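You operate a simulated robot arm through the tools that you are given. There is no shell and no other tool.

You are at the controls of a simulated robot arm. One attempt, no reset.

JOB
Put things in order on the top of the long bench. At the end: the white strainer from the top of the long bench stands where the blue diaphragm stood; the blue valve block from the top of the long bench stands where the green brush stood; the green brush stands where the white strainer stood; the blue diaphragm from the top of the long bench is in the white fuse tray; the brown worn diaphragm stands where the blue valve block stood; whatever was shut is shut again. Leave all else as you found it, and nothing knocked over.

It is judged by the outcome, as a careful person would: the job done as asked, and still so three seconds after it is handed in. It fails if anything else is knocked over, pushed out of place, dropped, spilled or broken.

ROBOT AND FRAMES
A 7-joint arm with a two-finger parallel gripper, fixed in place. Base frame: the origin is at the foot of the arm, x ahead of it, y to its left, z up; the work surface is at about z = 0. Readings come in m, degrees, newtons and seconds.
With the tool pointing down near the work surface it reaches from about 0.22 to 0.58 m from the base axis. Its first joint turns from -66.0 to 66.0 degrees. Payload 2.5 kg.
The tool frame sits at the grasp point between the pads (the TCP): z along the fingers, y along the line on which they close. The tips reach 0.023 m beyond it. Largest opening 0.094 m; finger width 0.038, thickness 0.01; the body of the gripper, 0.054 by 0.096 m, starts 0.039 m behind the TCP.
Orientation is told as [roll, pitch, yaw] about the base's x, y, z axes, in that order, counted from this pose: with the fingers straight down and closing along the base's y, the tool's x points along the base's -x, its y along +y and its z along -z.

CONTROLS
- The arm moves only by the tool arm_command. Its argument "series" is a list of rows, each a list of 7 numbers: the shift along the base's x, y, z in m, then the turn, a rotation vector about the base's x, y, z in degrees, then the closure, from 0 (fully open) to 1 (shut). In form: [[x, y, z, wx, wy, wz, grip], ...]. A call has 1 to 20 rows; each row shifts and turns the commanded pose from where the row before left it. A row lasts 0.2 s, in which the tool goes at most 0.05 m and 8.6 degrees; a call with a longer step from one row to the next is refused whole, and so is a gripper value outside its range. A pose out of reach is approached as far as the arm can. The call stops where the force on the tool passes 40 N (or 10 N more than at its start, if that is more) or the arm is blocked; 0.2 s more then pass. Each finger travels about 0.108 m/s and halts on what it meets, pressing with about 35 N; the grip force reading is that of the motor and also rises with nothing between the fingers. The clock runs only during rows and for 0.2 s after the last one: add rows that do not move to give the fingers time. It gives the time, the measured TCP pose, the force on the tool (base axes), the opening and the grip force at its end, in the units of the frame above (readings bear some noise), with the torque about the TCP (base axes, N m) and any sound that the robot's microphone picked up.
- Cameras (640 x 400 px; columns grow to the right, rows downward): "scene" is fixed at [0.1149, -0.4078, 0.5566]; the picture's right is [0.82, -0.57, 0.00], its down [-0.32, -0.47, -0.82] and it looks along [0.47, 0.68, -0.57] (base axes); focal length 311 px, centre (320, 200). "wrist" rides on the gripper at [0.086, 0.016, -0.074] in the tool frame; the picture's right is [-0.18, 0.98, 0.00], its down [-0.58, -0.11, -0.81] and it looks along [-0.79, -0.15, 0.59] (tool axes); focal length 243 px, centre (320, 200). There is no depth. A picture from a camera that has moved, and an enlarged one, comes with that camera's place and axes in the base frame and with its lens. The place of the scene camera against the robot may be out by one fixed shift of up to 0.018 m in any direction.
- get_image(camera): a new picture of that camera. The clock stands still meanwhile.
- zoom(camera, box): a new picture of the part [left, top, right, bottom] of that camera's present view, enlarged. The clock stands still meanwhile.
- sign_off(): hands the job in; it is judged then, once.

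Places have to be worked out from the pictures, the camera data and where the tool is seen. Open the gripper and draw the arm clear of the work before you hand the job in, unless the task says otherwise.

The tools are called after "Call:" as name(argument=value, ...) on one line, values as JSON. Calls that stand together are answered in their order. arm_command: Moves the arm, as the interface text tells. Its arguments: {"type":"object","properties":{"series":{"type":"array","items":{"type":"array","items":{"type":"number"}}}},"required":["series"]} The other tools are called the same way: get_image (camera) takes a picture; zoom (camera, box) takes an enlarged picture of a part of a camera's view; sign_off () hands the job in.

At the start:

```text
t: 0.0
tool_pos: [0.3663, 0.1535, 0.3369]
orientation: [0.0, 0.0, 0.0]
contact_force: [-0.3, -0.1, -0.4]
moment: [0.0, -0.01, 0.0]
finger_gap: 0.0941
gripper_force: 0.0
```

scene: 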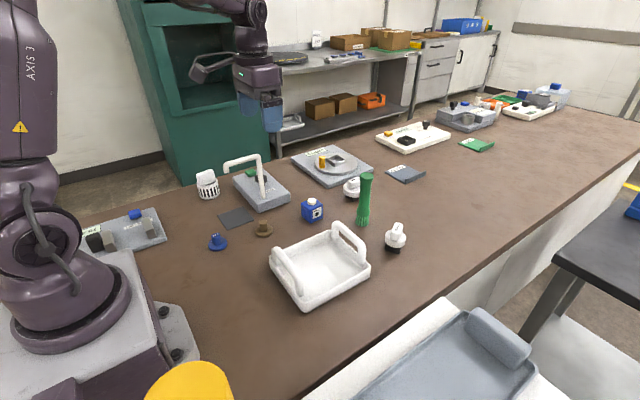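
wrist: 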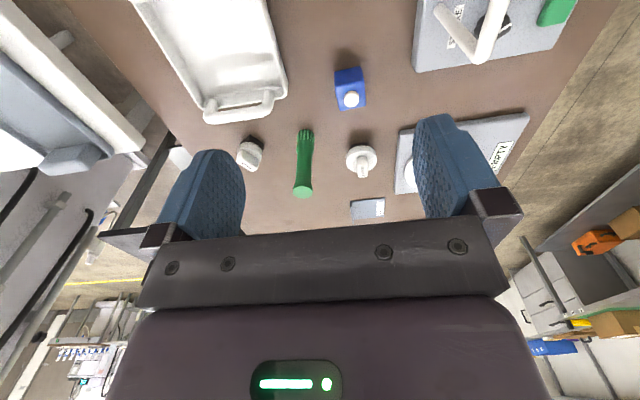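

I start by looking closer at the bench in the scene camera to identify the objects.

Call:
zoom(camera="scene", box=[180, 130, 420, 280])

Call:
zoom(camera="scene", box=[60, 140, 300, 290])

Call:
zoom(camera="scene", box=[360, 60, 600, 210])

Call:
zoom(camera="scene", box=[240, 170, 420, 310])

```text
2.67 times, centred on (300, 205) of scene
camera zoom: at [0.1149, -0.4078, 0.5566], right [0.82, -0.57, 0.0], down [-0.32, -0.47, -0.82], along [0.47, 0.68, -0.57], focal length 830 px, centre (373, 187)
```

zoom: 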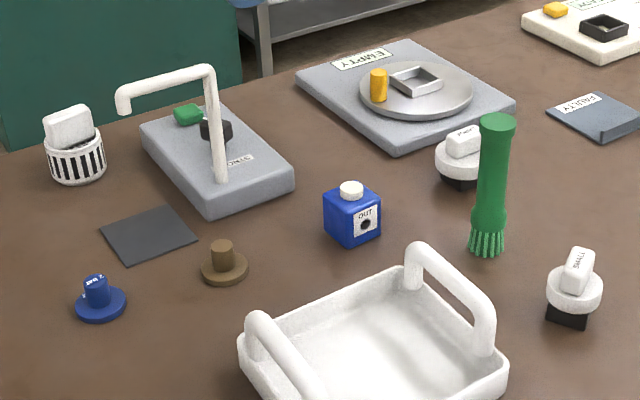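

```text
2.67 times, centred on (180, 215) of scene
camera zoom: at [0.1149, -0.4078, 0.5566], right [0.82, -0.57, 0.0], down [-0.32, -0.47, -0.82], along [0.47, 0.68, -0.57], focal length 830 px, centre (693, 160)
```

zoom: 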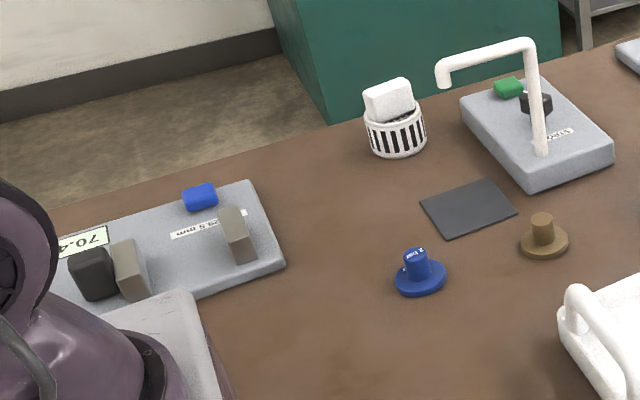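

```text
2.67 times, centred on (480, 135) of scene
camera zoom: at [0.1149, -0.4078, 0.5566], right [0.82, -0.57, 0.0], down [-0.32, -0.47, -0.82], along [0.47, 0.68, -0.57], focal length 830 px, centre (-107, 373)
```

zoom: 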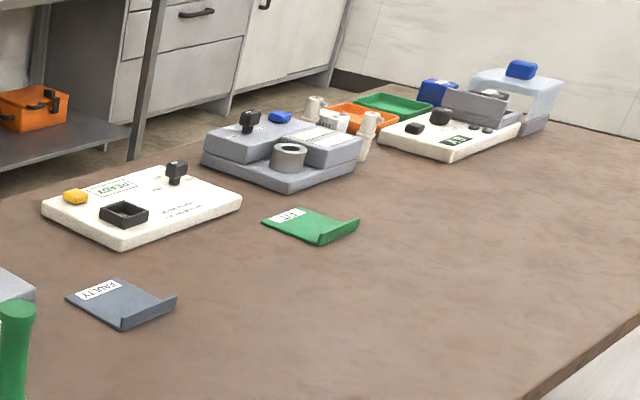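

```text
2.86 times, centred on (330, 240) of scene
camera zoom: at [0.1149, -0.4078, 0.5566], right [0.82, -0.57, 0.0], down [-0.32, -0.47, -0.82], along [0.47, 0.68, -0.57], focal length 889 px, centre (291, 86)
```

zoom: 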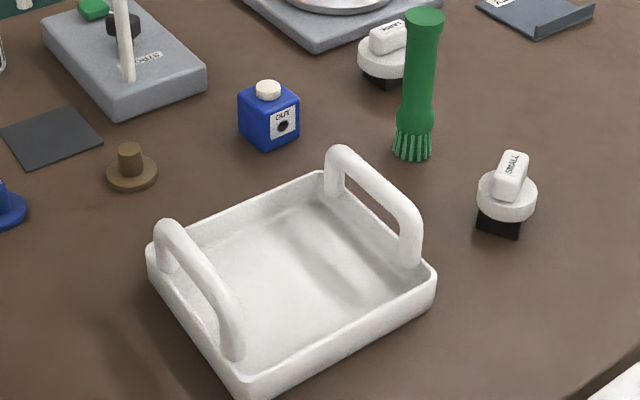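

The layout is clear: the white slotted strainer, blue and brown diaphragms, blue valve block, green brush and white handled tray are all on the bench top. I judge the blue diaphragm to be near (0.23, 0.22), so I move above it to look with the wrist camera.

Call:
arm_command(series=[[-0.0225, 0.0111, -0.03, 0, 0, 0, 0], [-0.0225, 0.0111, -0.03, 0, 0, 0, 0], [-0.0225, 0.0111, -0.03, 0, 0, 0, 0], [-0.0225, 0.0111, -0.03, 0, 0, 0, 0], [-0.0225, 0.0111, -0.03, 0, 0, 0, 0], [-0.0225, 0.0111, -0.03, 0, 0, 0, 0], [0, 0, 0, 0, 0, 0, 0]])

Call:
get_image(camera="wrist")

Call:
get_image(camera="scene")

```text
t: 1.6
tool_pos: [0.2303, 0.2219, 0.1565]
orientation: [0.0, 0.0, 0.0]
contact_force: [1.0, -0.3, -0.2]
moment: [0.0, 0.01, 0.01]
finger_gap: 0.094
gripper_force: 0.1
```

```text
taken
camera wrist: at [0.144, 0.2399, 0.2323], right [0.18, 0.98, 0.0], down [0.58, -0.11, 0.81], along [0.79, -0.15, -0.59], focal length 243 px, centre (320, 200)
```

wrist: 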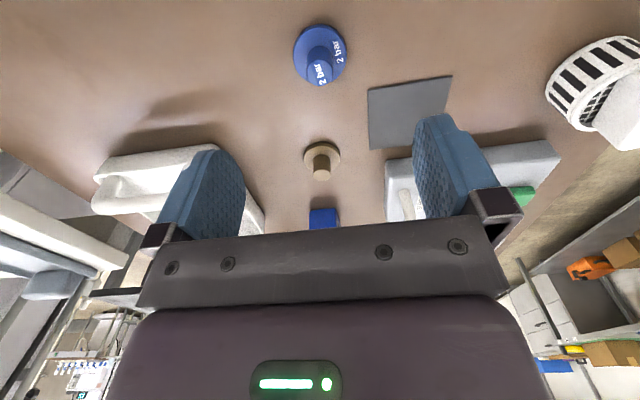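

```text
taken
```

scene: 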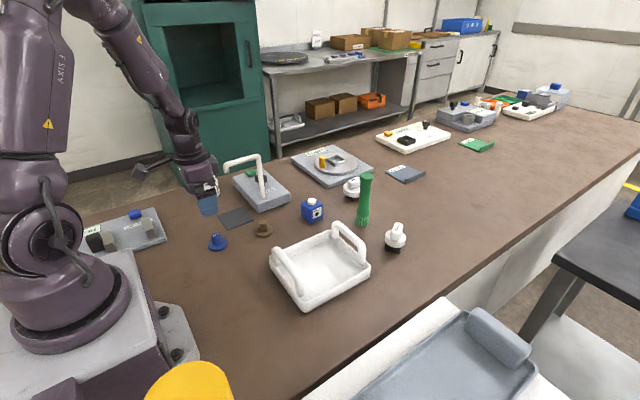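

The blue diaphragm shows at about (0.234, 0.224), nearly under the tool. I zoom in to see its stem and disc.

Call:
zoom(camera="wrist", box=[270, 10, 370, 110])

Call:
zoom(camera="scene", box=[170, 160, 290, 260])

```text
4.00 times, centred on (320, 60) of wrist
camera zoom: at [0.144, 0.2399, 0.2323], right [0.18, 0.98, 0.0], down [0.58, -0.11, 0.81], along [0.79, -0.15, -0.59], focal length 970 px, centre (320, 760)
```

zoom: 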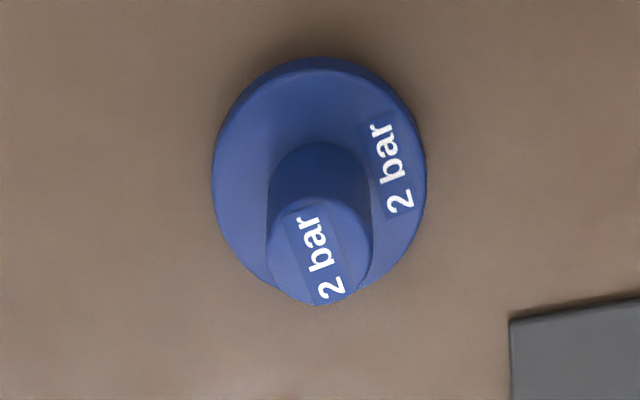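

```text
4.00 times, centred on (230, 210) of scene
camera zoom: at [0.1149, -0.4078, 0.5566], right [0.82, -0.57, 0.0], down [-0.32, -0.47, -0.82], along [0.47, 0.68, -0.57], focal length 1245 px, centre (680, 160)
```

zoom: 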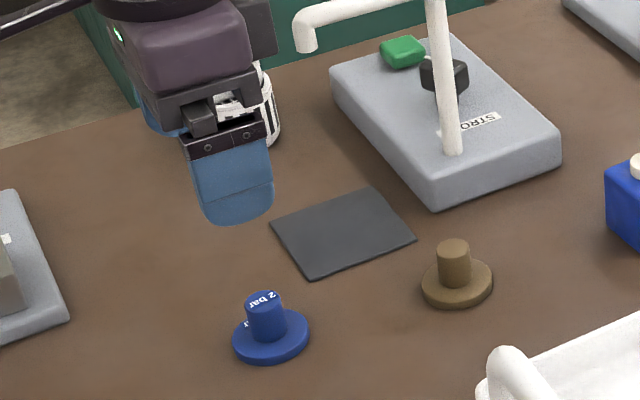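

The stem is about 2 cm wide and 3 cm tall, on a 4.6 cm disc. I shift about 6 mm in x, lower to z = 0.09 and check the alignment.

Call:
arm_command(series=[[0.006, 0.001, -0.033, 0, 0, 0, 0], [0, 0, -0.033, 0, 0, 0, 0], [0, 0, 0, 0, 0, 0, 0]])

Call:
get_image(camera="wrist")

```text
t: 2.4
tool_pos: [0.236, 0.2242, 0.0919]
orientation: [0.0, 0.1, 0.0]
contact_force: [-0.1, -1.3, 0.1]
moment: [-0.01, -0.04, -0.02]
finger_gap: 0.0942
gripper_force: 0.1
```

```text
taken
camera wrist: at [0.1496, 0.2422, 0.1675], right [0.18, 0.98, 0.0], down [0.58, -0.11, 0.81], along [0.79, -0.15, -0.59], focal length 243 px, centre (320, 200)
```

wrist: 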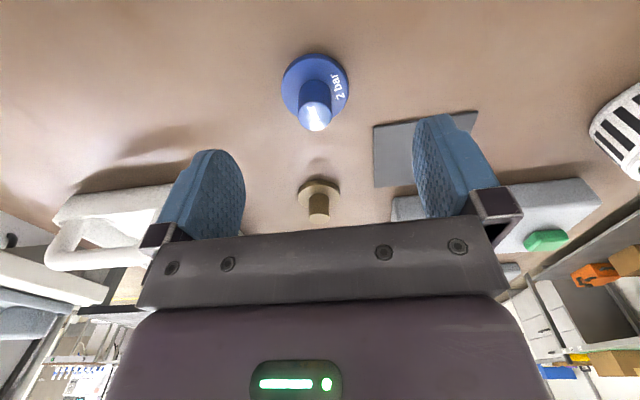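

The stem appears about 2 mm right of and just ahead of centre, so I correct and lower to z≈0.037, tips just above the disc. Then I close on the stem.

Call:
arm_command(series=[[0.001, -0.002, -0.02, 0, 0, 0, 0], [0, 0, -0.02, 0, 0, 0, 0], [0, 0, -0.014, 0, 0, 0, 0], [0, 0, 0, 0, 0, 0, 0]])

Call:
get_image(camera="wrist")

Call:
zoom(camera="scene", box=[170, 180, 270, 260])

```text
t: 3.4
tool_pos: [0.2371, 0.2217, 0.0371]
orientation: [0.0, 0.0, -0.1]
contact_force: [0.2, -0.4, -0.1]
moment: [0.02, -0.03, 0.01]
finger_gap: 0.0944
gripper_force: 0.0
```

```text
taken
camera wrist: at [0.1497, 0.2399, 0.1135], right [0.18, 0.98, 0.0], down [0.58, -0.11, 0.81], along [0.79, -0.15, -0.59], focal length 243 px, centre (320, 200)
```

wrist: 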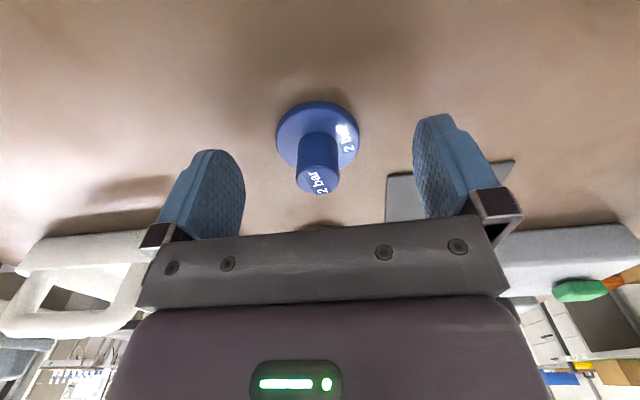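

```text
5.00 times, centred on (220, 220) of scene
camera zoom: at [0.1149, -0.4078, 0.5566], right [0.82, -0.57, 0.0], down [-0.32, -0.47, -0.82], along [0.47, 0.68, -0.57], focal length 1556 px, centre (820, 100)
```

zoom: 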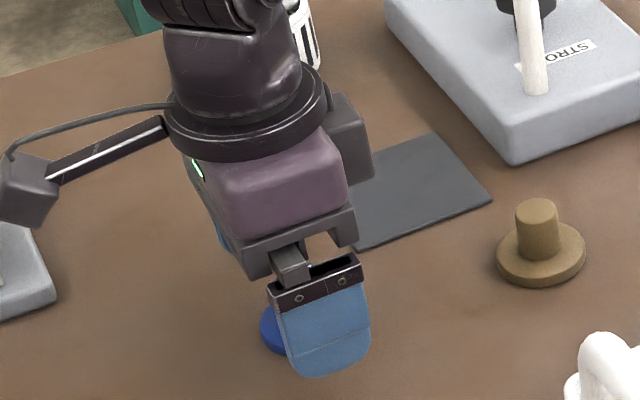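

The stem is between the fingers, centred within about a millimetre. I close the gripper on it.

Call:
arm_command(series=[[0, 0, 0, 0, 0, 0, 0.5], [0, 0, 0, 0, 0, 0, 1], [0, 0, 0, 0, 0, 0, 1], [0, 0, 0, 0, 0, 0, 1]])

Call:
get_image(camera="wrist")

```text
t: 4.4
tool_pos: [0.2367, 0.2224, 0.0377]
orientation: [0.0, 0.0, 0.1]
contact_force: [0.3, -0.6, 0.5]
moment: [-0.04, 0.0, -0.02]
finger_gap: 0.0205
gripper_force: 35.2
```

```text
taken
camera wrist: at [0.1496, 0.2399, 0.1137], right [0.18, 0.98, 0.0], down [0.58, -0.11, 0.81], along [0.79, -0.15, -0.59], focal length 243 px, centre (320, 200)
```

wrist: 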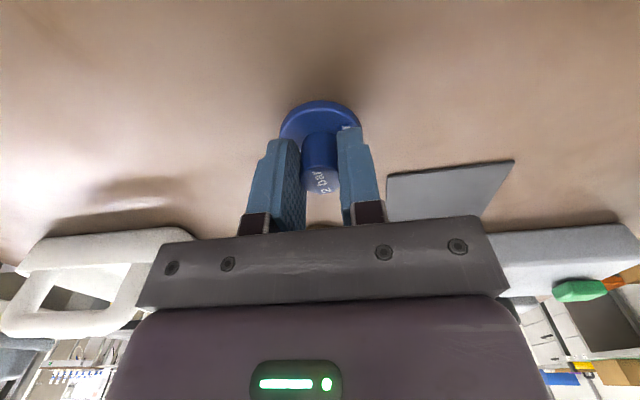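

The stem is held (gap 2.05 cm). I lift it clear and carry it toward the tray at a safe height.

Call:
arm_command(series=[[0, 0, 0.03, 0, 0, 0, 1], [0, 0, 0.045, 0, 0, 0, 1], [0, 0, 0.045, 0, 0, 0, 1], [0, 0, 0.045, 0, 0, 0, 1], [0.02, -0.04, 0, 0, 0, 0, 1], [0.02, -0.04, 0, 0, 0, 0, 1], [0.02, -0.04, 0, 0, 0, 0, 1], [0.02, -0.04, 0, 0, 0, 0, 1], [0.02, -0.04, 0, 0, 0, 0, 1], [0.02, -0.03, 0, 0, 0, 0, 1], [0, 0, 0, 0, 0, 0, 1]])

Call:
get_image(camera="wrist")

Call:
get_image(camera="scene")

```text
t: 6.8
tool_pos: [0.3601, -0.008, 0.2027]
orientation: [0.0, -0.1, 0.0]
contact_force: [0.3, -0.3, -0.2]
moment: [0.0, 0.02, -0.03]
finger_gap: 0.0203
gripper_force: 35.0
```

```text
taken
camera wrist: at [0.2727, 0.0106, 0.2789], right [0.18, 0.98, 0.0], down [0.58, -0.11, 0.81], along [0.79, -0.15, -0.59], focal length 243 px, centre (320, 200)
```

wrist: 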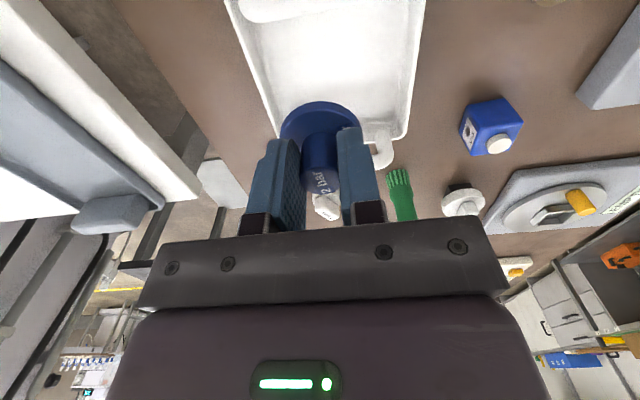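

```text
taken
```

scene: 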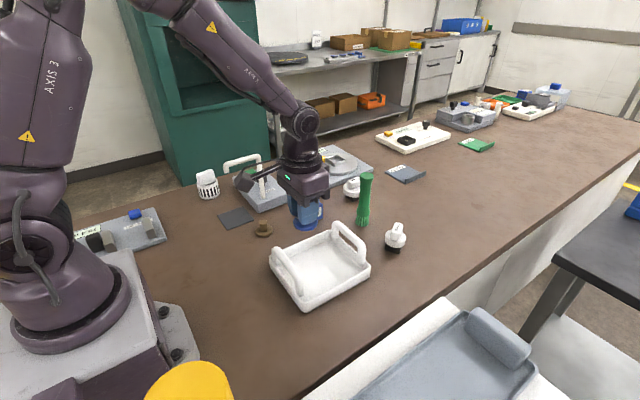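

The diaphragm is held firmly. I judge the tray centre to be near (0.39, -0.005), with the handles at its near and far ends, so I go slightly forward of centre and lower to z = 0.10 to look.

Call:
arm_command(series=[[0.024, 0.0, -0.01, 0, 0, 0, 1], [0.02, 0.0, -0.03, 0, 0, 0, 1], [0, 0, -0.03, 0, 0, 0, 1], [0, 0, -0.03, 0, 0, 0, 1], [0, 0, 0, 0, 0, 0, 1]])

Call:
get_image(camera="wrist")

Call:
zoom(camera="scene", box=[240, 170, 420, 310])

```text
t: 8.0
tool_pos: [0.4003, -0.0054, 0.1026]
orientation: [0.0, 0.0, 0.0]
contact_force: [-0.2, -0.3, 0.4]
moment: [0.02, -0.01, -0.02]
finger_gap: 0.0202
gripper_force: 35.2
```

```text
taken
camera wrist: at [0.3131, 0.0127, 0.1778], right [0.18, 0.98, 0.0], down [0.58, -0.11, 0.81], along [0.79, -0.15, -0.59], focal length 243 px, centre (320, 200)
```

wrist: 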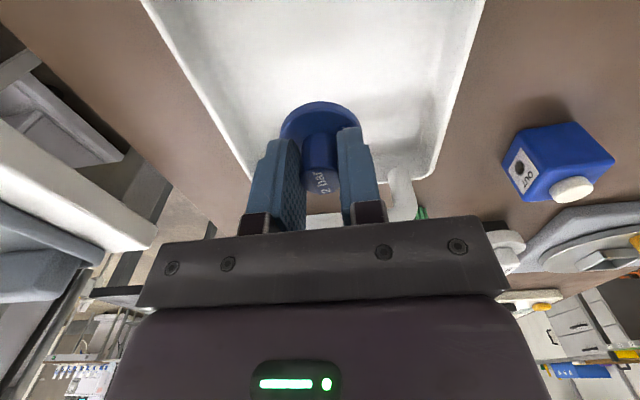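

```text
2.86 times, centred on (330, 240) of scene
camera zoom: at [0.1149, -0.4078, 0.5566], right [0.82, -0.57, 0.0], down [-0.32, -0.47, -0.82], along [0.47, 0.68, -0.57], focal length 889 px, centre (291, 86)
```

zoom: 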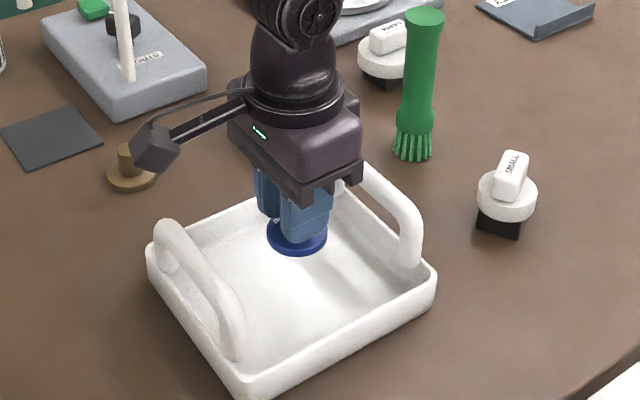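

The diaphragm hangs well inside the tray outline. I shift 1.2 cm forward so the wrist camera clears the near handle, then lower toward the floor.

Call:
arm_command(series=[[0.012, 0.0, 0, 0, 0, 0, 1], [0, 0.0, -0.025, 0, 0, 0, 1], [0, 0, -0.022, 0, 0, 0, 1], [0, 0, 0, 0, 0, 0, 1]])

Call:
get_image(camera="wrist")

Call:
zoom(camera="scene", box=[240, 170, 420, 310])

```text
t: 9.0
tool_pos: [0.4115, -0.0058, 0.0545]
orientation: [0.1, 0.0, 0.0]
contact_force: [0.1, -0.2, 0.1]
moment: [0.0, 0.0, -0.02]
finger_gap: 0.0202
gripper_force: 34.5
```

```text
taken
camera wrist: at [0.326, 0.012, 0.13], right [0.18, 0.98, 0.0], down [0.58, -0.11, 0.81], along [0.79, -0.15, -0.59], focal length 243 px, centre (320, 200)
```

wrist: 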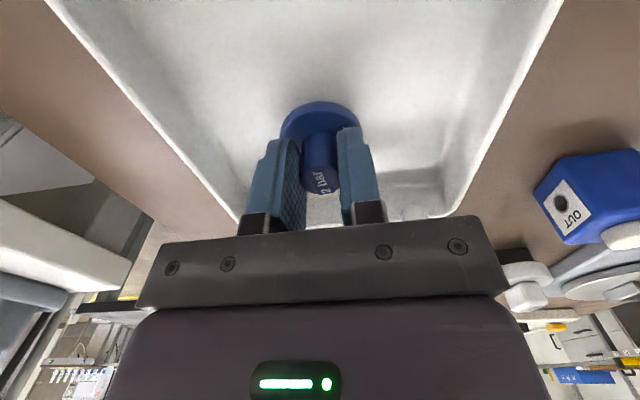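

```text
2.86 times, centred on (330, 240) of scene
camera zoom: at [0.1149, -0.4078, 0.5566], right [0.82, -0.57, 0.0], down [-0.32, -0.47, -0.82], along [0.47, 0.68, -0.57], focal length 889 px, centre (291, 86)
```

zoom: 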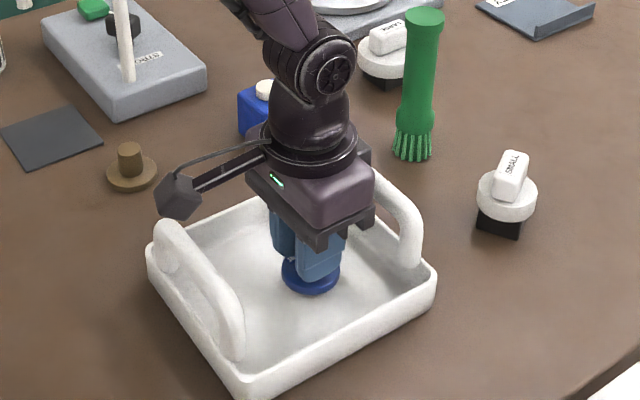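

All is clear, with the disc bottom at about z = 0.018. I lower in small steps and watch for contact with the tray floor.

Call:
arm_command(series=[[0, 0, -0.004, 0, 0, 0, 1], [0, 0, -0.004, 0, 0, 0, 1], [0, 0, 0, 0, 0, 0, 1]])

```text
t: 9.8
tool_pos: [0.4141, -0.0095, 0.0471]
orientation: [0.0, 0.0, -0.1]
contact_force: [-0.4, -0.6, -0.6]
moment: [0.0, -0.01, 0.0]
finger_gap: 0.0204
gripper_force: 34.7
```

No contact yet, so I take smaller steps.

Call:
arm_command(series=[[0, 0, -0.002, 0, 0, 0, 1], [0, 0, 0, 0, 0, 0, 1]])

Call:
zoom(camera="scene", box=[280, 220, 360, 290])

```text
t: 10.4
tool_pos: [0.4137, -0.0093, 0.0454]
orientation: [0.0, 0.1, -0.1]
contact_force: [-0.7, 0.3, -0.3]
moment: [0.03, -0.01, 0.0]
finger_gap: 0.0202
gripper_force: 34.9
```

```text
5.71 times, centred on (320, 255) of scene
camera zoom: at [0.1149, -0.4078, 0.5566], right [0.82, -0.57, 0.0], down [-0.32, -0.47, -0.82], along [0.47, 0.68, -0.57], focal length 1778 px, centre (320, -114)
```

zoom: 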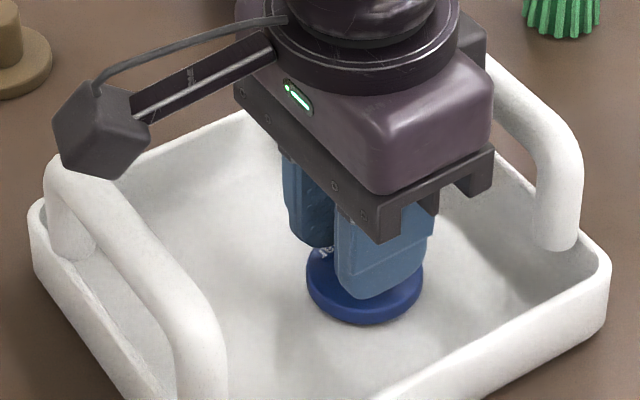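

Still no contact force, so I continue down in 1.5 mm steps.

Call:
arm_command(series=[[0, 0, -0.0015, 0, 0, 0, 1], [0, 0, 0, 0, 0, 0, 1]])

Call:
arm_command(series=[[0, 0, -0.0015, 0, 0, 0, 1], [0, 0, 0, 0, 0, 0, 1]])

```text
t: 11.0
tool_pos: [0.4132, -0.0087, 0.0434]
orientation: [-0.1, 0.0, 0.0]
contact_force: [-0.2, 0.1, 0.7]
moment: [0.02, 0.0, -0.04]
finger_gap: 0.0203
gripper_force: 34.8
```

```text
t: 11.6
tool_pos: [0.4144, -0.0085, 0.0434]
orientation: [-0.1, 0.1, 0.0]
contact_force: [0.1, 0.7, 0.1]
moment: [0.0, -0.02, -0.03]
finger_gap: 0.0203
gripper_force: 34.6
```

Call:
arm_command(series=[[0, 0, -0.0015, 0, 0, 0, 1], [0, 0, 0, 0, 0, 0, 1]])

```text
t: 12.2
tool_pos: [0.4151, -0.009, 0.0427]
orientation: [0.0, -0.1, 0.1]
contact_force: [-8.3, -0.4, 25.1]
moment: [-0.04, 0.17, -0.01]
finger_gap: 0.0204
gripper_force: 35.5
```

Contact with the tray floor is made (25 N), so the diaphragm is on the floor. I ease up slightly, open partway and rise straight up.

Call:
arm_command(series=[[0, 0, 0.001, 0, 0, 0, 1], [0, 0, 0, 0, 0, 0, 0.8], [0, 0, 0, 0, 0, 0, 0.5], [0, 0, 0, 0, 0, 0, 0.5]])

Call:
get_image(camera="wrist")

```text
t: 13.2
tool_pos: [0.4137, -0.0098, 0.0417]
orientation: [0.0, -0.1, 0.0]
contact_force: [0.0, -0.4, -0.7]
moment: [0.0, -0.04, 0.0]
finger_gap: 0.0471
gripper_force: 0.0
```

```text
taken
camera wrist: at [0.3267, 0.008, 0.1183], right [0.18, 0.98, 0.0], down [0.58, -0.11, 0.81], along [0.79, -0.15, -0.59], focal length 243 px, centre (320, 200)
```

wrist: 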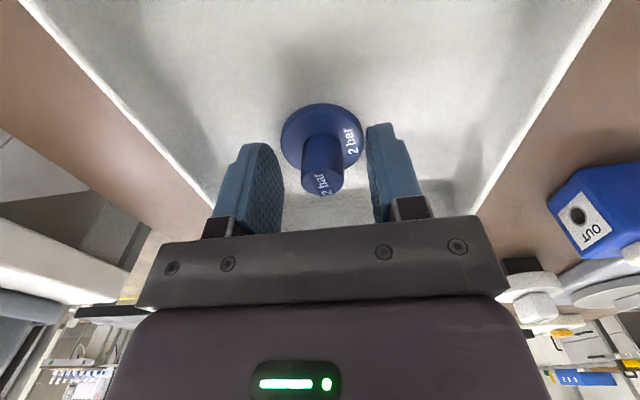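

The diaphragm stands free in the tray. I rise well above everything, then travel at z≈0.27 to a viewpoint near the strainer, staying clear of the stroke station's lever (about 0.17 m high).

Call:
arm_command(series=[[0, 0, 0.03, 0, 0, 0, 0.5], [0, 0, 0.048, 0, 0, 0, 0.5], [0, 0, 0.048, 0, 0, 0, 0.3], [0, 0, 0.048, 0, 0, 0, 0], [0, 0, 0.048, 0, 0, 0, 0], [-0.021, 0.04, 0, 0, 0, 0, 0], [-0.021, 0.04, 0, 0, 0, 0, 0], [-0.021, 0.04, 0, 0, 0, 0, 0], [-0.021, 0.04, 0, 0, 0, 0, 0], [-0.021, 0.04, 0, 0, 0, 0, 0], [-0.021, 0.04, 0, 0, 0, 0, 0], [-0.021, 0.04, 0, 0, 0, 0, 0], [-0.021, 0.04, 0, 0, 0, 0, 0], [-0.021, 0.04, 0, 0, 0, 0, 0], [-0.021, 0.04, 0, 0, 0, 0, 0], [0, 0, 0, 0, 0, 0, 0]])

Call:
get_image(camera="wrist")

Call:
get_image(camera="scene")

```text
t: 16.6
tool_pos: [0.2045, 0.3945, 0.2609]
orientation: [0.0, 0.0, 0.0]
contact_force: [0.1, 0.2, 0.6]
moment: [0.0, -0.01, -0.01]
finger_gap: 0.0941
gripper_force: 0.0
```

```text
taken
camera wrist: at [0.1176, 0.4126, 0.3373], right [0.18, 0.98, 0.0], down [0.58, -0.11, 0.81], along [0.79, -0.15, -0.59], focal length 243 px, centre (320, 200)
```

wrist: 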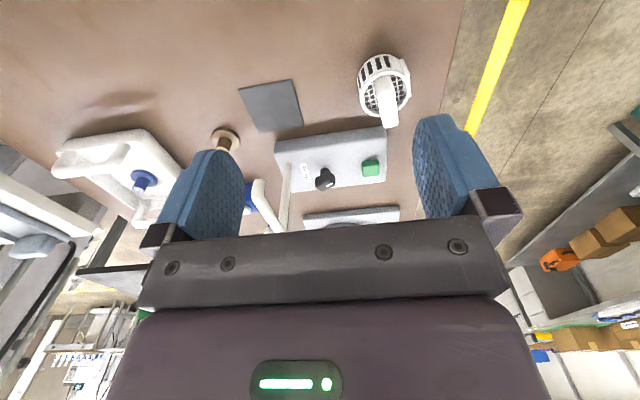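

```text
taken
```

scene: 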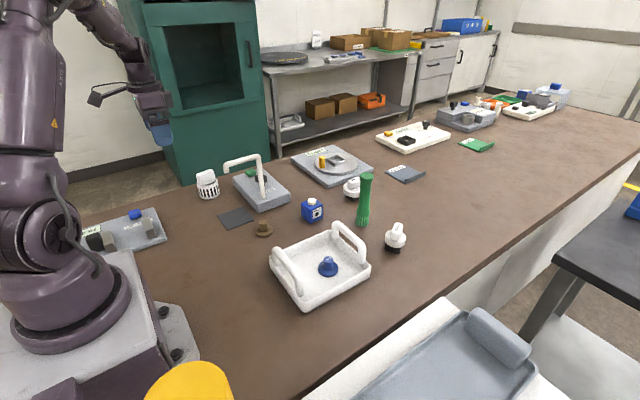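

Call:
zoom(camera="wrist", box=[330, 30, 450, 150])

Call:
zoom(camera="scene", box=[180, 150, 260, 210])

Call:
zoom(camera="scene", box=[270, 220, 380, 300])

```text
3.33 times, centred on (390, 90) of wrist
camera zoom: at [0.1176, 0.4126, 0.3373], right [0.18, 0.98, 0.0], down [0.58, -0.11, 0.81], along [0.79, -0.15, -0.59], focal length 809 px, centre (87, 567)
```

zoom: 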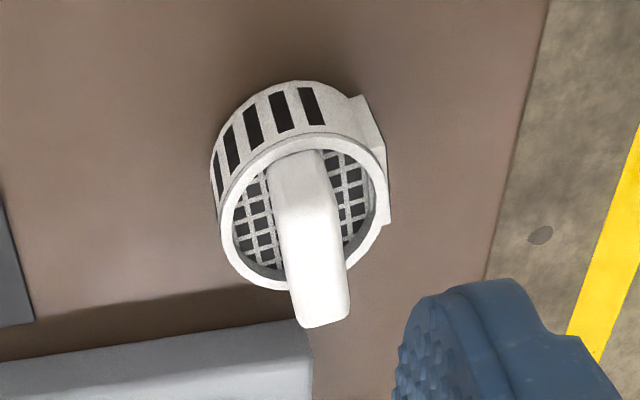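

```text
6.67 times, centred on (220, 180) of scene
camera zoom: at [0.1149, -0.4077, 0.5566], right [0.82, -0.57, 0.0], down [-0.32, -0.47, -0.82], along [0.47, 0.68, -0.57], focal length 2074 px, centre (987, 333)
```

zoom: 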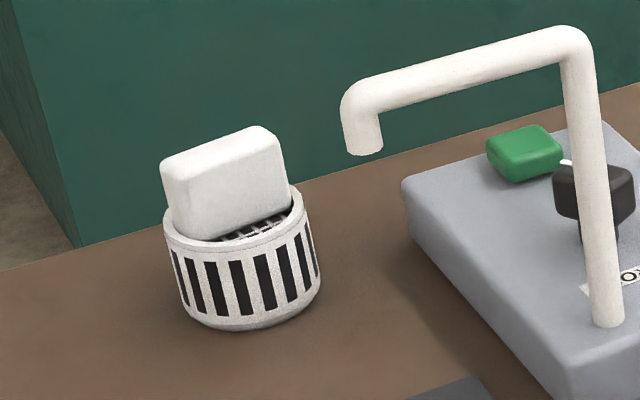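

```text
5.00 times, centred on (325, 260) of scene
camera zoom: at [0.1149, -0.4077, 0.5566], right [0.82, -0.57, 0.0], down [-0.32, -0.47, -0.82], along [0.47, 0.68, -0.57], focal length 1556 px, centre (295, -100)
```

zoom: 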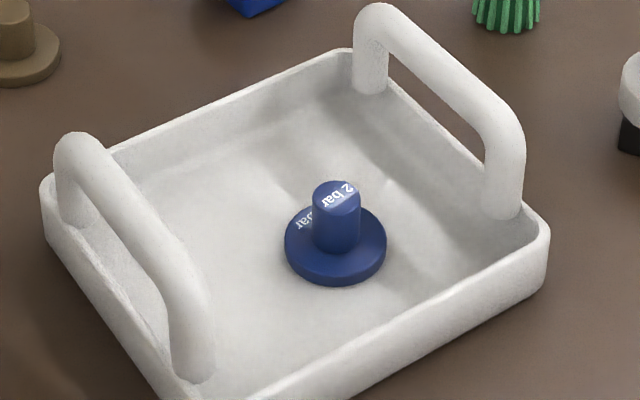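

The strainer stands near (0.302, 0.464). Its handle fin runs along x and is about 2 cm thick, so yaw 0 suits the grip, and I move above it at z≈0.17 for a closer look.

Call:
arm_command(series=[[0.0, 0.036, 0.0, 0, 0, 0, 0], [0.033, 0.036, 0, 0, 0, 0, 0], [0.033, 0.0, -0.03, 0, 0, 0, 0], [0.033, 0.0, -0.03, 0, 0, 0, 0], [0.0, 0.0, -0.03, 0, 0, 0, 0], [0, 0, 0, 0, 0, 0, 0]])

Call:
get_image(camera="wrist")

Call:
zoom(camera="scene", box=[150, 120, 290, 220])

```text
t: 18.0
tool_pos: [0.303, 0.4618, 0.1712]
orientation: [0.0, 0.0, 0.0]
contact_force: [-0.5, 0.2, 0.2]
moment: [0.01, -0.01, 0.0]
finger_gap: 0.0941
gripper_force: 0.1
```

```text
taken
camera wrist: at [0.2174, 0.4791, 0.2475], right [0.18, 0.98, 0.0], down [0.58, -0.11, 0.81], along [0.79, -0.15, -0.59], focal length 243 px, centre (320, 200)
```

wrist: 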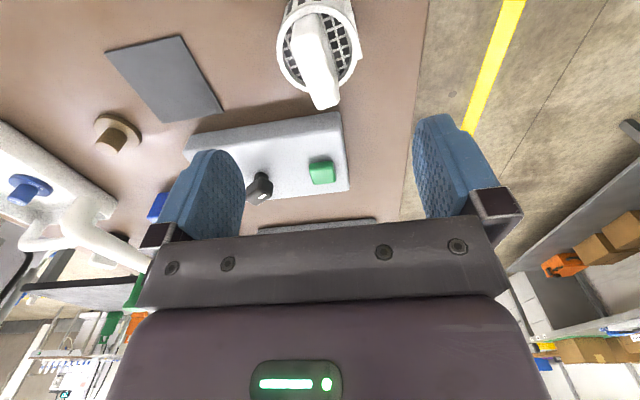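

```text
4.00 times, centred on (220, 170) of scene
camera zoom: at [0.1149, -0.4078, 0.5566], right [0.82, -0.57, 0.0], down [-0.32, -0.47, -0.82], along [0.47, 0.68, -0.57], focal length 1245 px, centre (720, 320)
```

zoom: 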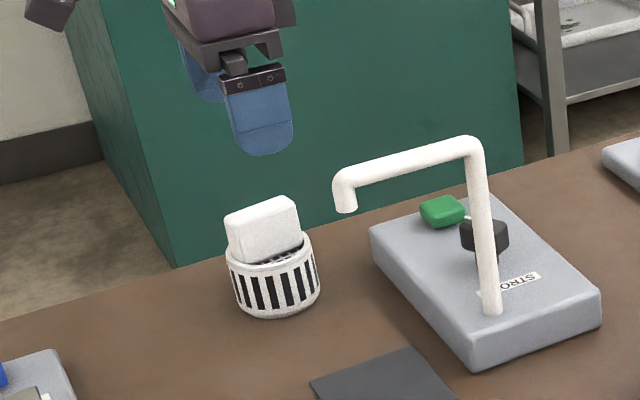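

I zoom in on the strainer to measure the fin's direction and position.

Call:
zoom(camera="wrist", box=[260, 0, 380, 120])

```text
3.33 times, centred on (320, 60) of wrist
camera zoom: at [0.2174, 0.4791, 0.2475], right [0.18, 0.98, 0.0], down [0.58, -0.11, 0.81], along [0.79, -0.15, -0.59], focal length 809 px, centre (320, 667)
```

zoom: 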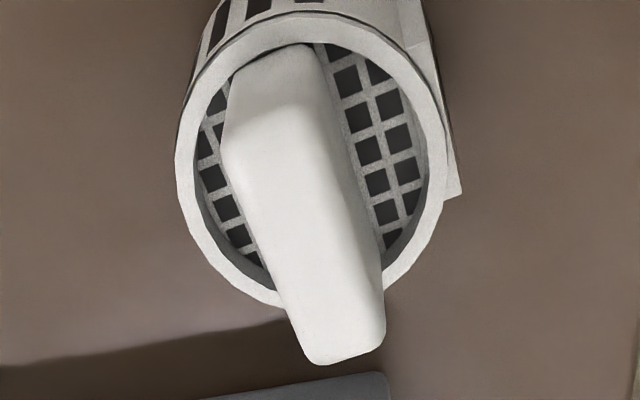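

The fin is turned about 5° from x, its top is near z≈0.084 and the rim is near 0.043, centred around (0.295, 0.4625). I shift back 8 mm, turn +5° and lower partway.

Call:
arm_command(series=[[-0.008, 0.0, -0.02, 0, 0, 5, 0], [0, 0, -0.03, 0, 0, 0, 0], [0, 0, 0, 0, 0, 0, 0]])

Call:
get_image(camera="wrist")

Call:
zoom(camera="scene", box=[150, 120, 290, 220])

```text
t: 18.8
tool_pos: [0.2931, 0.4603, 0.1247]
orientation: [0.0, 0.0, 5.0]
contact_force: [0.4, 0.3, -0.1]
moment: [0.0, -0.03, -0.02]
finger_gap: 0.094
gripper_force: 0.0
```

```text
taken
camera wrist: at [0.2049, 0.4708, 0.2011], right [0.1, 1.0, 0.0], down [0.59, -0.06, 0.81], along [0.8, -0.08, -0.59], focal length 243 px, centre (320, 200)
```

wrist: 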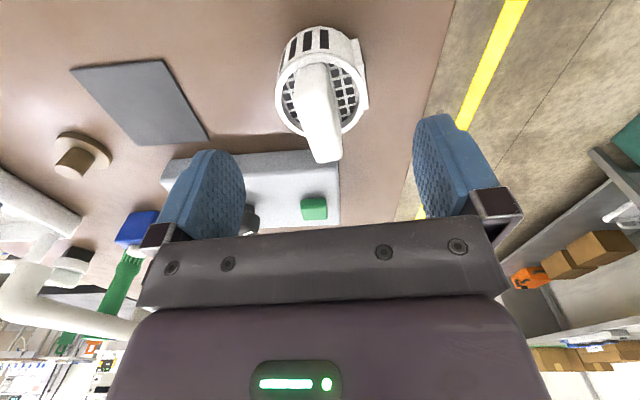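

```text
4.00 times, centred on (220, 170) of scene
camera zoom: at [0.1149, -0.4078, 0.5566], right [0.82, -0.57, 0.0], down [-0.32, -0.47, -0.82], along [0.47, 0.68, -0.57], focal length 1245 px, centre (720, 320)
```

zoom: 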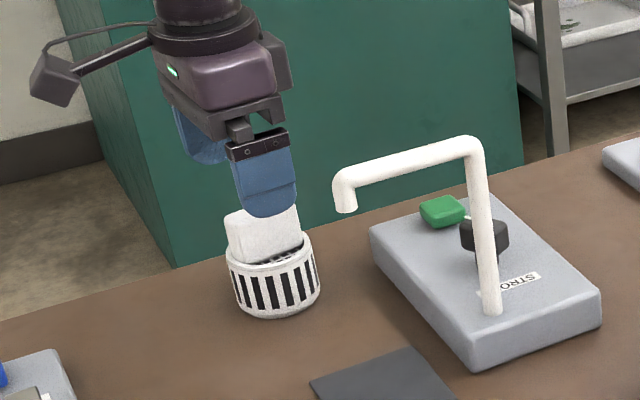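

Call:
zoom(camera="wrist", box=[260, 20, 400, 180])

```text
2.50 times, centred on (330, 100) of wrist
camera zoom: at [0.2049, 0.4708, 0.2011], right [0.1, 1.0, 0.0], down [0.59, -0.06, 0.81], along [0.8, -0.08, -0.59], focal length 606 px, centre (295, 450)
```

zoom: 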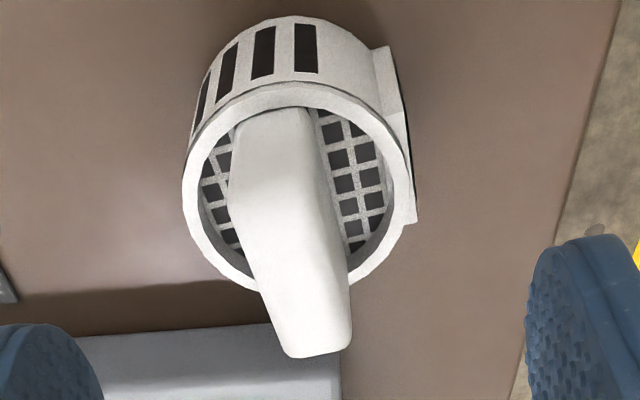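

The fin is aligned and within 2 mm of centre. I lower to TCP z≈0.074, keeping the fingertips above the rim, and close on the fin.

Call:
arm_command(series=[[0.001, -0.001, -0.025, 0, 0, 0, 0], [0, 0, -0.025, 0, 0, 0, 0], [0, 0, 0, 0, 0, 0, 0]])

Call:
zoom(camera="scene", box=[170, 140, 250, 210])

Call:
get_image(camera="wrist")

```text
t: 19.6
tool_pos: [0.2952, 0.46, 0.0735]
orientation: [0.0, 0.0, 5.0]
contact_force: [0.0, 0.1, 0.0]
moment: [0.0, -0.03, 0.02]
finger_gap: 0.0942
gripper_force: 0.0
```

```text
5.71 times, centred on (210, 175) of scene
camera zoom: at [0.1149, -0.4078, 0.5566], right [0.82, -0.57, 0.0], down [-0.32, -0.47, -0.82], along [0.47, 0.68, -0.57], focal length 1778 px, centre (949, 343)
```

zoom: 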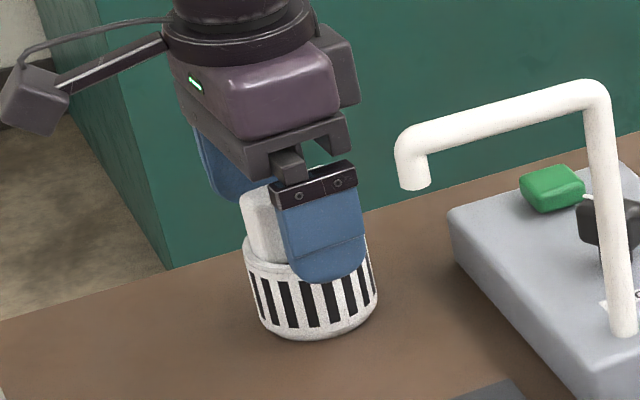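

```text
taken
camera wrist: at [0.2064, 0.4703, 0.1501], right [0.1, 1.0, 0.0], down [0.59, -0.06, 0.81], along [0.8, -0.08, -0.59], focal length 243 px, centre (320, 200)
```

wrist: 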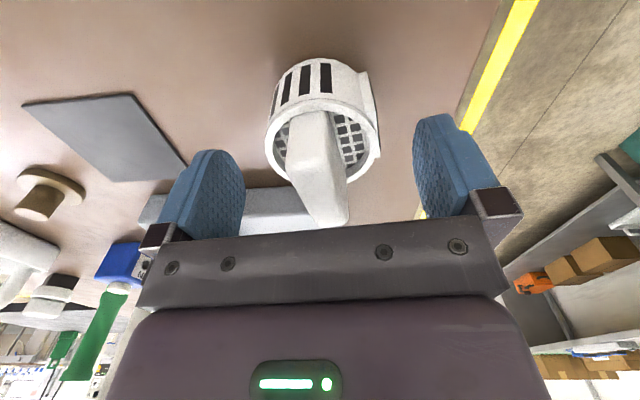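

The fin stands between the fingers. I close slowly and watch the force in case a fingertip meets the rim.

Call:
arm_command(series=[[0, 0, 0, 0, 0, 0, 0.3], [0, 0, 0, 0, 0, 0, 0.5], [0, 0, 0, 0, 0, 0, 0.7], [0, 0, 0, 0, 0, 0, 1.0], [0, 0, 0, 0, 0, 0, 1.0]])

Call:
get_image(camera="wrist")

Call:
zoom(camera="scene", box=[170, 140, 250, 210])

```text
t: 20.8
tool_pos: [0.2954, 0.4607, 0.0733]
orientation: [0.0, 0.0, 5.1]
contact_force: [0.3, 0.1, 0.5]
moment: [0.01, 0.0, 0.0]
finger_gap: 0.0192
gripper_force: 35.1
```

```text
taken
camera wrist: at [0.2063, 0.4703, 0.1504], right [0.1, 1.0, 0.0], down [0.59, -0.06, 0.81], along [0.8, -0.08, -0.59], focal length 243 px, centre (320, 200)
```

wrist: 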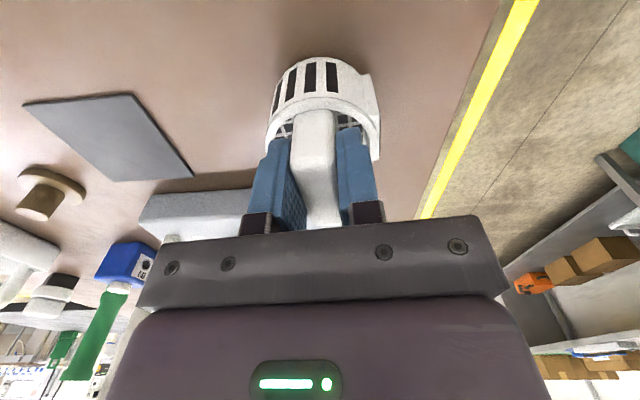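

```text
5.71 times, centred on (210, 175) of scene
camera zoom: at [0.1149, -0.4078, 0.5566], right [0.82, -0.57, 0.0], down [-0.32, -0.47, -0.82], along [0.47, 0.68, -0.57], focal length 1778 px, centre (949, 343)
```

zoom: 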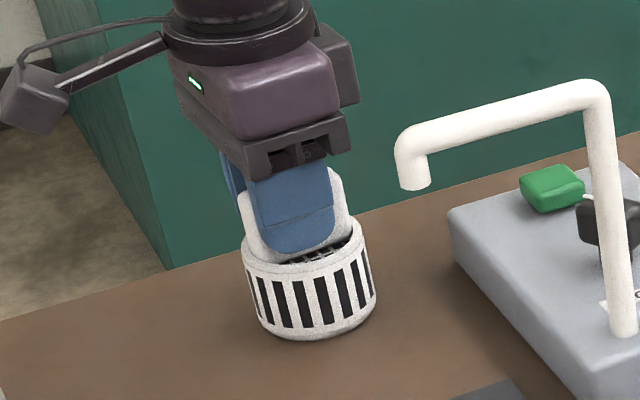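

The fin is held (gap 1.9 cm). I lift 10 cm, swing back to x = 0.20 to keep away from the lever, then go over to the blue diaphragm's old spot at (0.237, 0.221).

Call:
arm_command(series=[[0, 0, 0.025, 0, 0, 0, 1], [0, 0, 0.035, 0, 0, 0, 1], [0, 0, 0.04, 0, 0, 0, 1], [-0.045, 0, 0, 0, 0, 0, 1], [-0.045, -0.01, 0, 0, 0, 0, 1], [0, -0.046, 0, 0, 0, 0, 1], [0, -0.046, 0, 0, 0, 0, 1], [0, -0.046, 0, 0, 0, 0, 1], [0, -0.046, 0, 0, 0, 0, 1], [0.015, -0.0455, 0, 0, 0, 0, 1], [0.015, -0.0033, 0, 0, 0, 0, 1], [0, 0, 0, 0, 0, 0, 1]])

Call:
get_image(camera="wrist")

Call:
get_image(camera="scene")

```text
t: 23.4
tool_pos: [0.2371, 0.2196, 0.1729]
orientation: [0.0, 0.0, 4.9]
contact_force: [-0.4, 0.3, -1.0]
moment: [-0.01, 0.02, -0.01]
finger_gap: 0.0191
gripper_force: 35.2
```

```text
taken
camera wrist: at [0.1489, 0.2299, 0.2488], right [0.1, 1.0, 0.0], down [0.59, -0.06, 0.81], along [0.8, -0.08, -0.59], focal length 243 px, centre (320, 200)
```

wrist: 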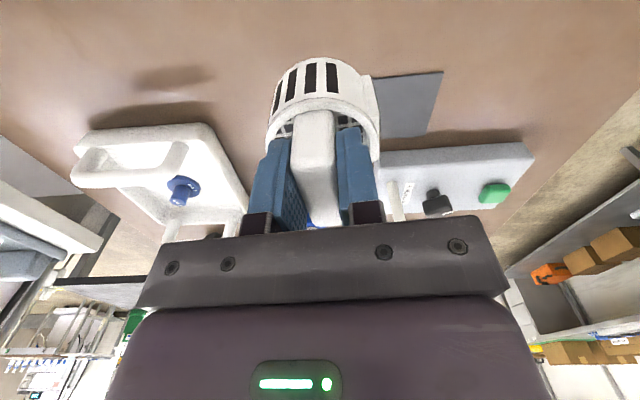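

```text
taken
```

scene: 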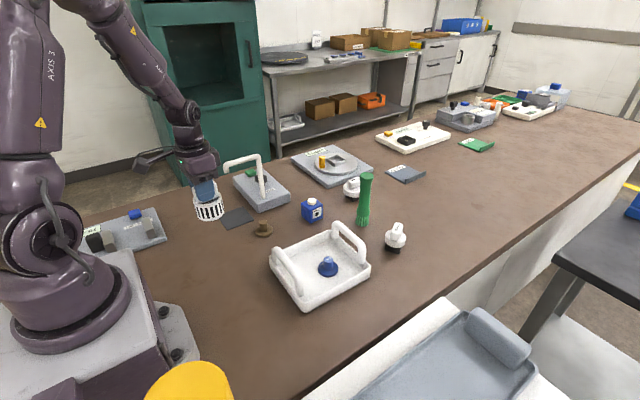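

The strainer hangs over the target spot, clear of the black mat. I lower it to just above the bench.

Call:
arm_command(series=[[0, 0.0005, -0.03, 0, 0, 0, 1], [0, 0, -0.03, 0, 0, 0, 1], [0, 0, -0.025, 0, 0, 0, 1], [0, 0, -0.01, 0, 0, 0, 1], [0, 0, 0, 0, 0, 0, 1]])

Call:
zoom(camera="scene", box=[170, 170, 290, 260])

```text
t: 24.6
tool_pos: [0.2353, 0.2197, 0.0783]
orientation: [0.0, -0.1, 5.0]
contact_force: [-0.4, 0.5, 0.2]
moment: [0.03, 0.01, -0.01]
finger_gap: 0.0192
gripper_force: 35.1
```

```text
4.44 times, centred on (230, 215) of scene
camera zoom: at [0.1149, -0.4078, 0.5566], right [0.82, -0.57, 0.0], down [-0.32, -0.47, -0.82], along [0.47, 0.68, -0.57], focal length 1383 px, centre (720, 133)
```

zoom: 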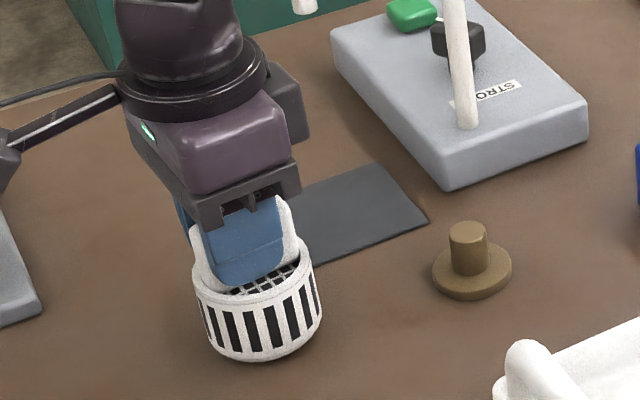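

The base lines up with where the diaphragm stood in the scene view (about pixel 218, 244). I lower the last few millimetres.

Call:
arm_command(series=[[0, 0, -0.003, 0, 0, 0, 1], [0, 0, 0, 0, 0, 0, 1]])

Call:
arm_command(series=[[0, 0, -0.0015, 0, 0, 0, 1], [0, 0, 0, 0, 0, 0, 1]])

```text
t: 25.2
tool_pos: [0.234, 0.2198, 0.076]
orientation: [0.0, 0.0, 5.0]
contact_force: [-0.1, 0.1, 0.1]
moment: [0.0, 0.02, 0.0]
finger_gap: 0.019
gripper_force: 35.2
```

```text
t: 25.8
tool_pos: [0.2354, 0.2205, 0.0753]
orientation: [0.0, -0.1, 5.0]
contact_force: [-0.1, 0.1, 0.2]
moment: [0.0, 0.0, -0.04]
finger_gap: 0.019
gripper_force: 34.7
```

Call:
arm_command(series=[[0, 0, -0.001, 0, 0, 0, 1], [0, 0, 0, 0, 0, 0, 1]])

```text
t: 26.4
tool_pos: [0.2366, 0.2191, 0.0744]
orientation: [0.0, 0.0, 5.1]
contact_force: [-1.0, -0.1, 8.1]
moment: [-0.08, 0.12, -0.02]
finger_gap: 0.019
gripper_force: 34.8
```

The strainer touches the bench (8 N). I open gently, with no height change, to release it.

Call:
arm_command(series=[[0, 0, 0, 0, 0, 0, 0.75], [0, 0, 0, 0, 0, 0, 0.5], [0, 0, 0, 0, 0, 0, 0.2], [0, 0, 0, 0, 0, 0, 0.2]])

Call:
get_image(camera="wrist")

```text
t: 27.4
tool_pos: [0.2366, 0.2189, 0.0743]
orientation: [0.0, 0.0, 5.0]
contact_force: [-0.3, -0.7, 0.2]
moment: [-0.03, 0.0, -0.04]
finger_gap: 0.0752
gripper_force: 0.1
```

```text
taken
camera wrist: at [0.1476, 0.2295, 0.15], right [0.1, 1.0, 0.0], down [0.59, -0.06, 0.81], along [0.8, -0.08, -0.59], focal length 243 px, centre (320, 200)
```

wrist: 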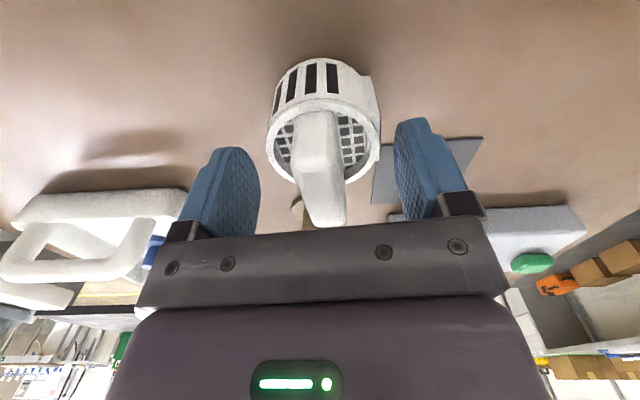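

The strainer stands free and upright. I rise straight up, turn back to yaw 0, and move to a viewpoint short of the green brush (top about z = 0.15).

Call:
arm_command(series=[[0, 0, 0.03, 0, 0, 0, 0.2], [0, 0, 0.045, 0, 0, 0, 0.2], [0, 0, 0.045, 0, 0, 0, 0], [0, 0, 0.045, 0, 0, 0, 0], [0, 0, 0.04, 0, 0, -5, 0], [0.037, -0.028, 0, 0, 0, 0, 0], [0.037, -0.028, 0, 0, 0, 0, 0], [0.037, -0.028, 0, 0, 0, 0, 0], [0.037, -0.028, 0, 0, 0, 0, 0], [0.037, -0.028, 0, 0, 0, 0, 0], [0, 0, 0, 0, 0, 0, 0]])

Call:
get_image(camera="wrist")

Call:
get_image(camera="scene")

```text
t: 29.8
tool_pos: [0.4199, 0.0819, 0.2775]
orientation: [0.1, 0.0, 0.1]
contact_force: [-0.3, -0.6, -0.3]
moment: [0.0, 0.0, 0.01]
finger_gap: 0.0937
gripper_force: 0.1
```

```text
taken
camera wrist: at [0.3335, 0.1, 0.3544], right [0.18, 0.98, 0.0], down [0.58, -0.11, 0.81], along [0.79, -0.15, -0.59], focal length 243 px, centre (320, 200)
```

wrist: 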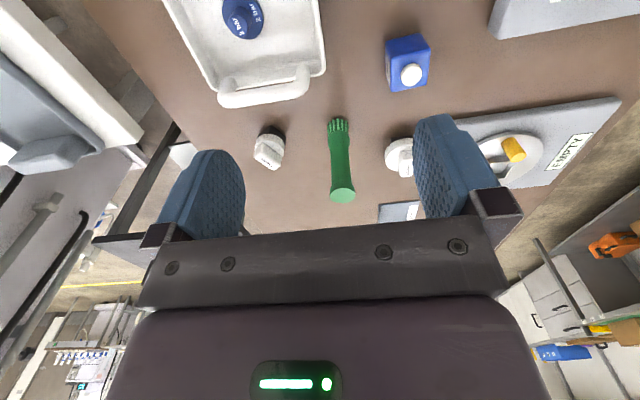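

```text
taken
```

scene: 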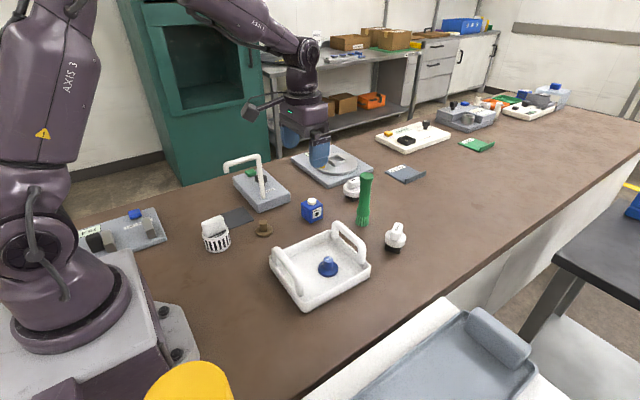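

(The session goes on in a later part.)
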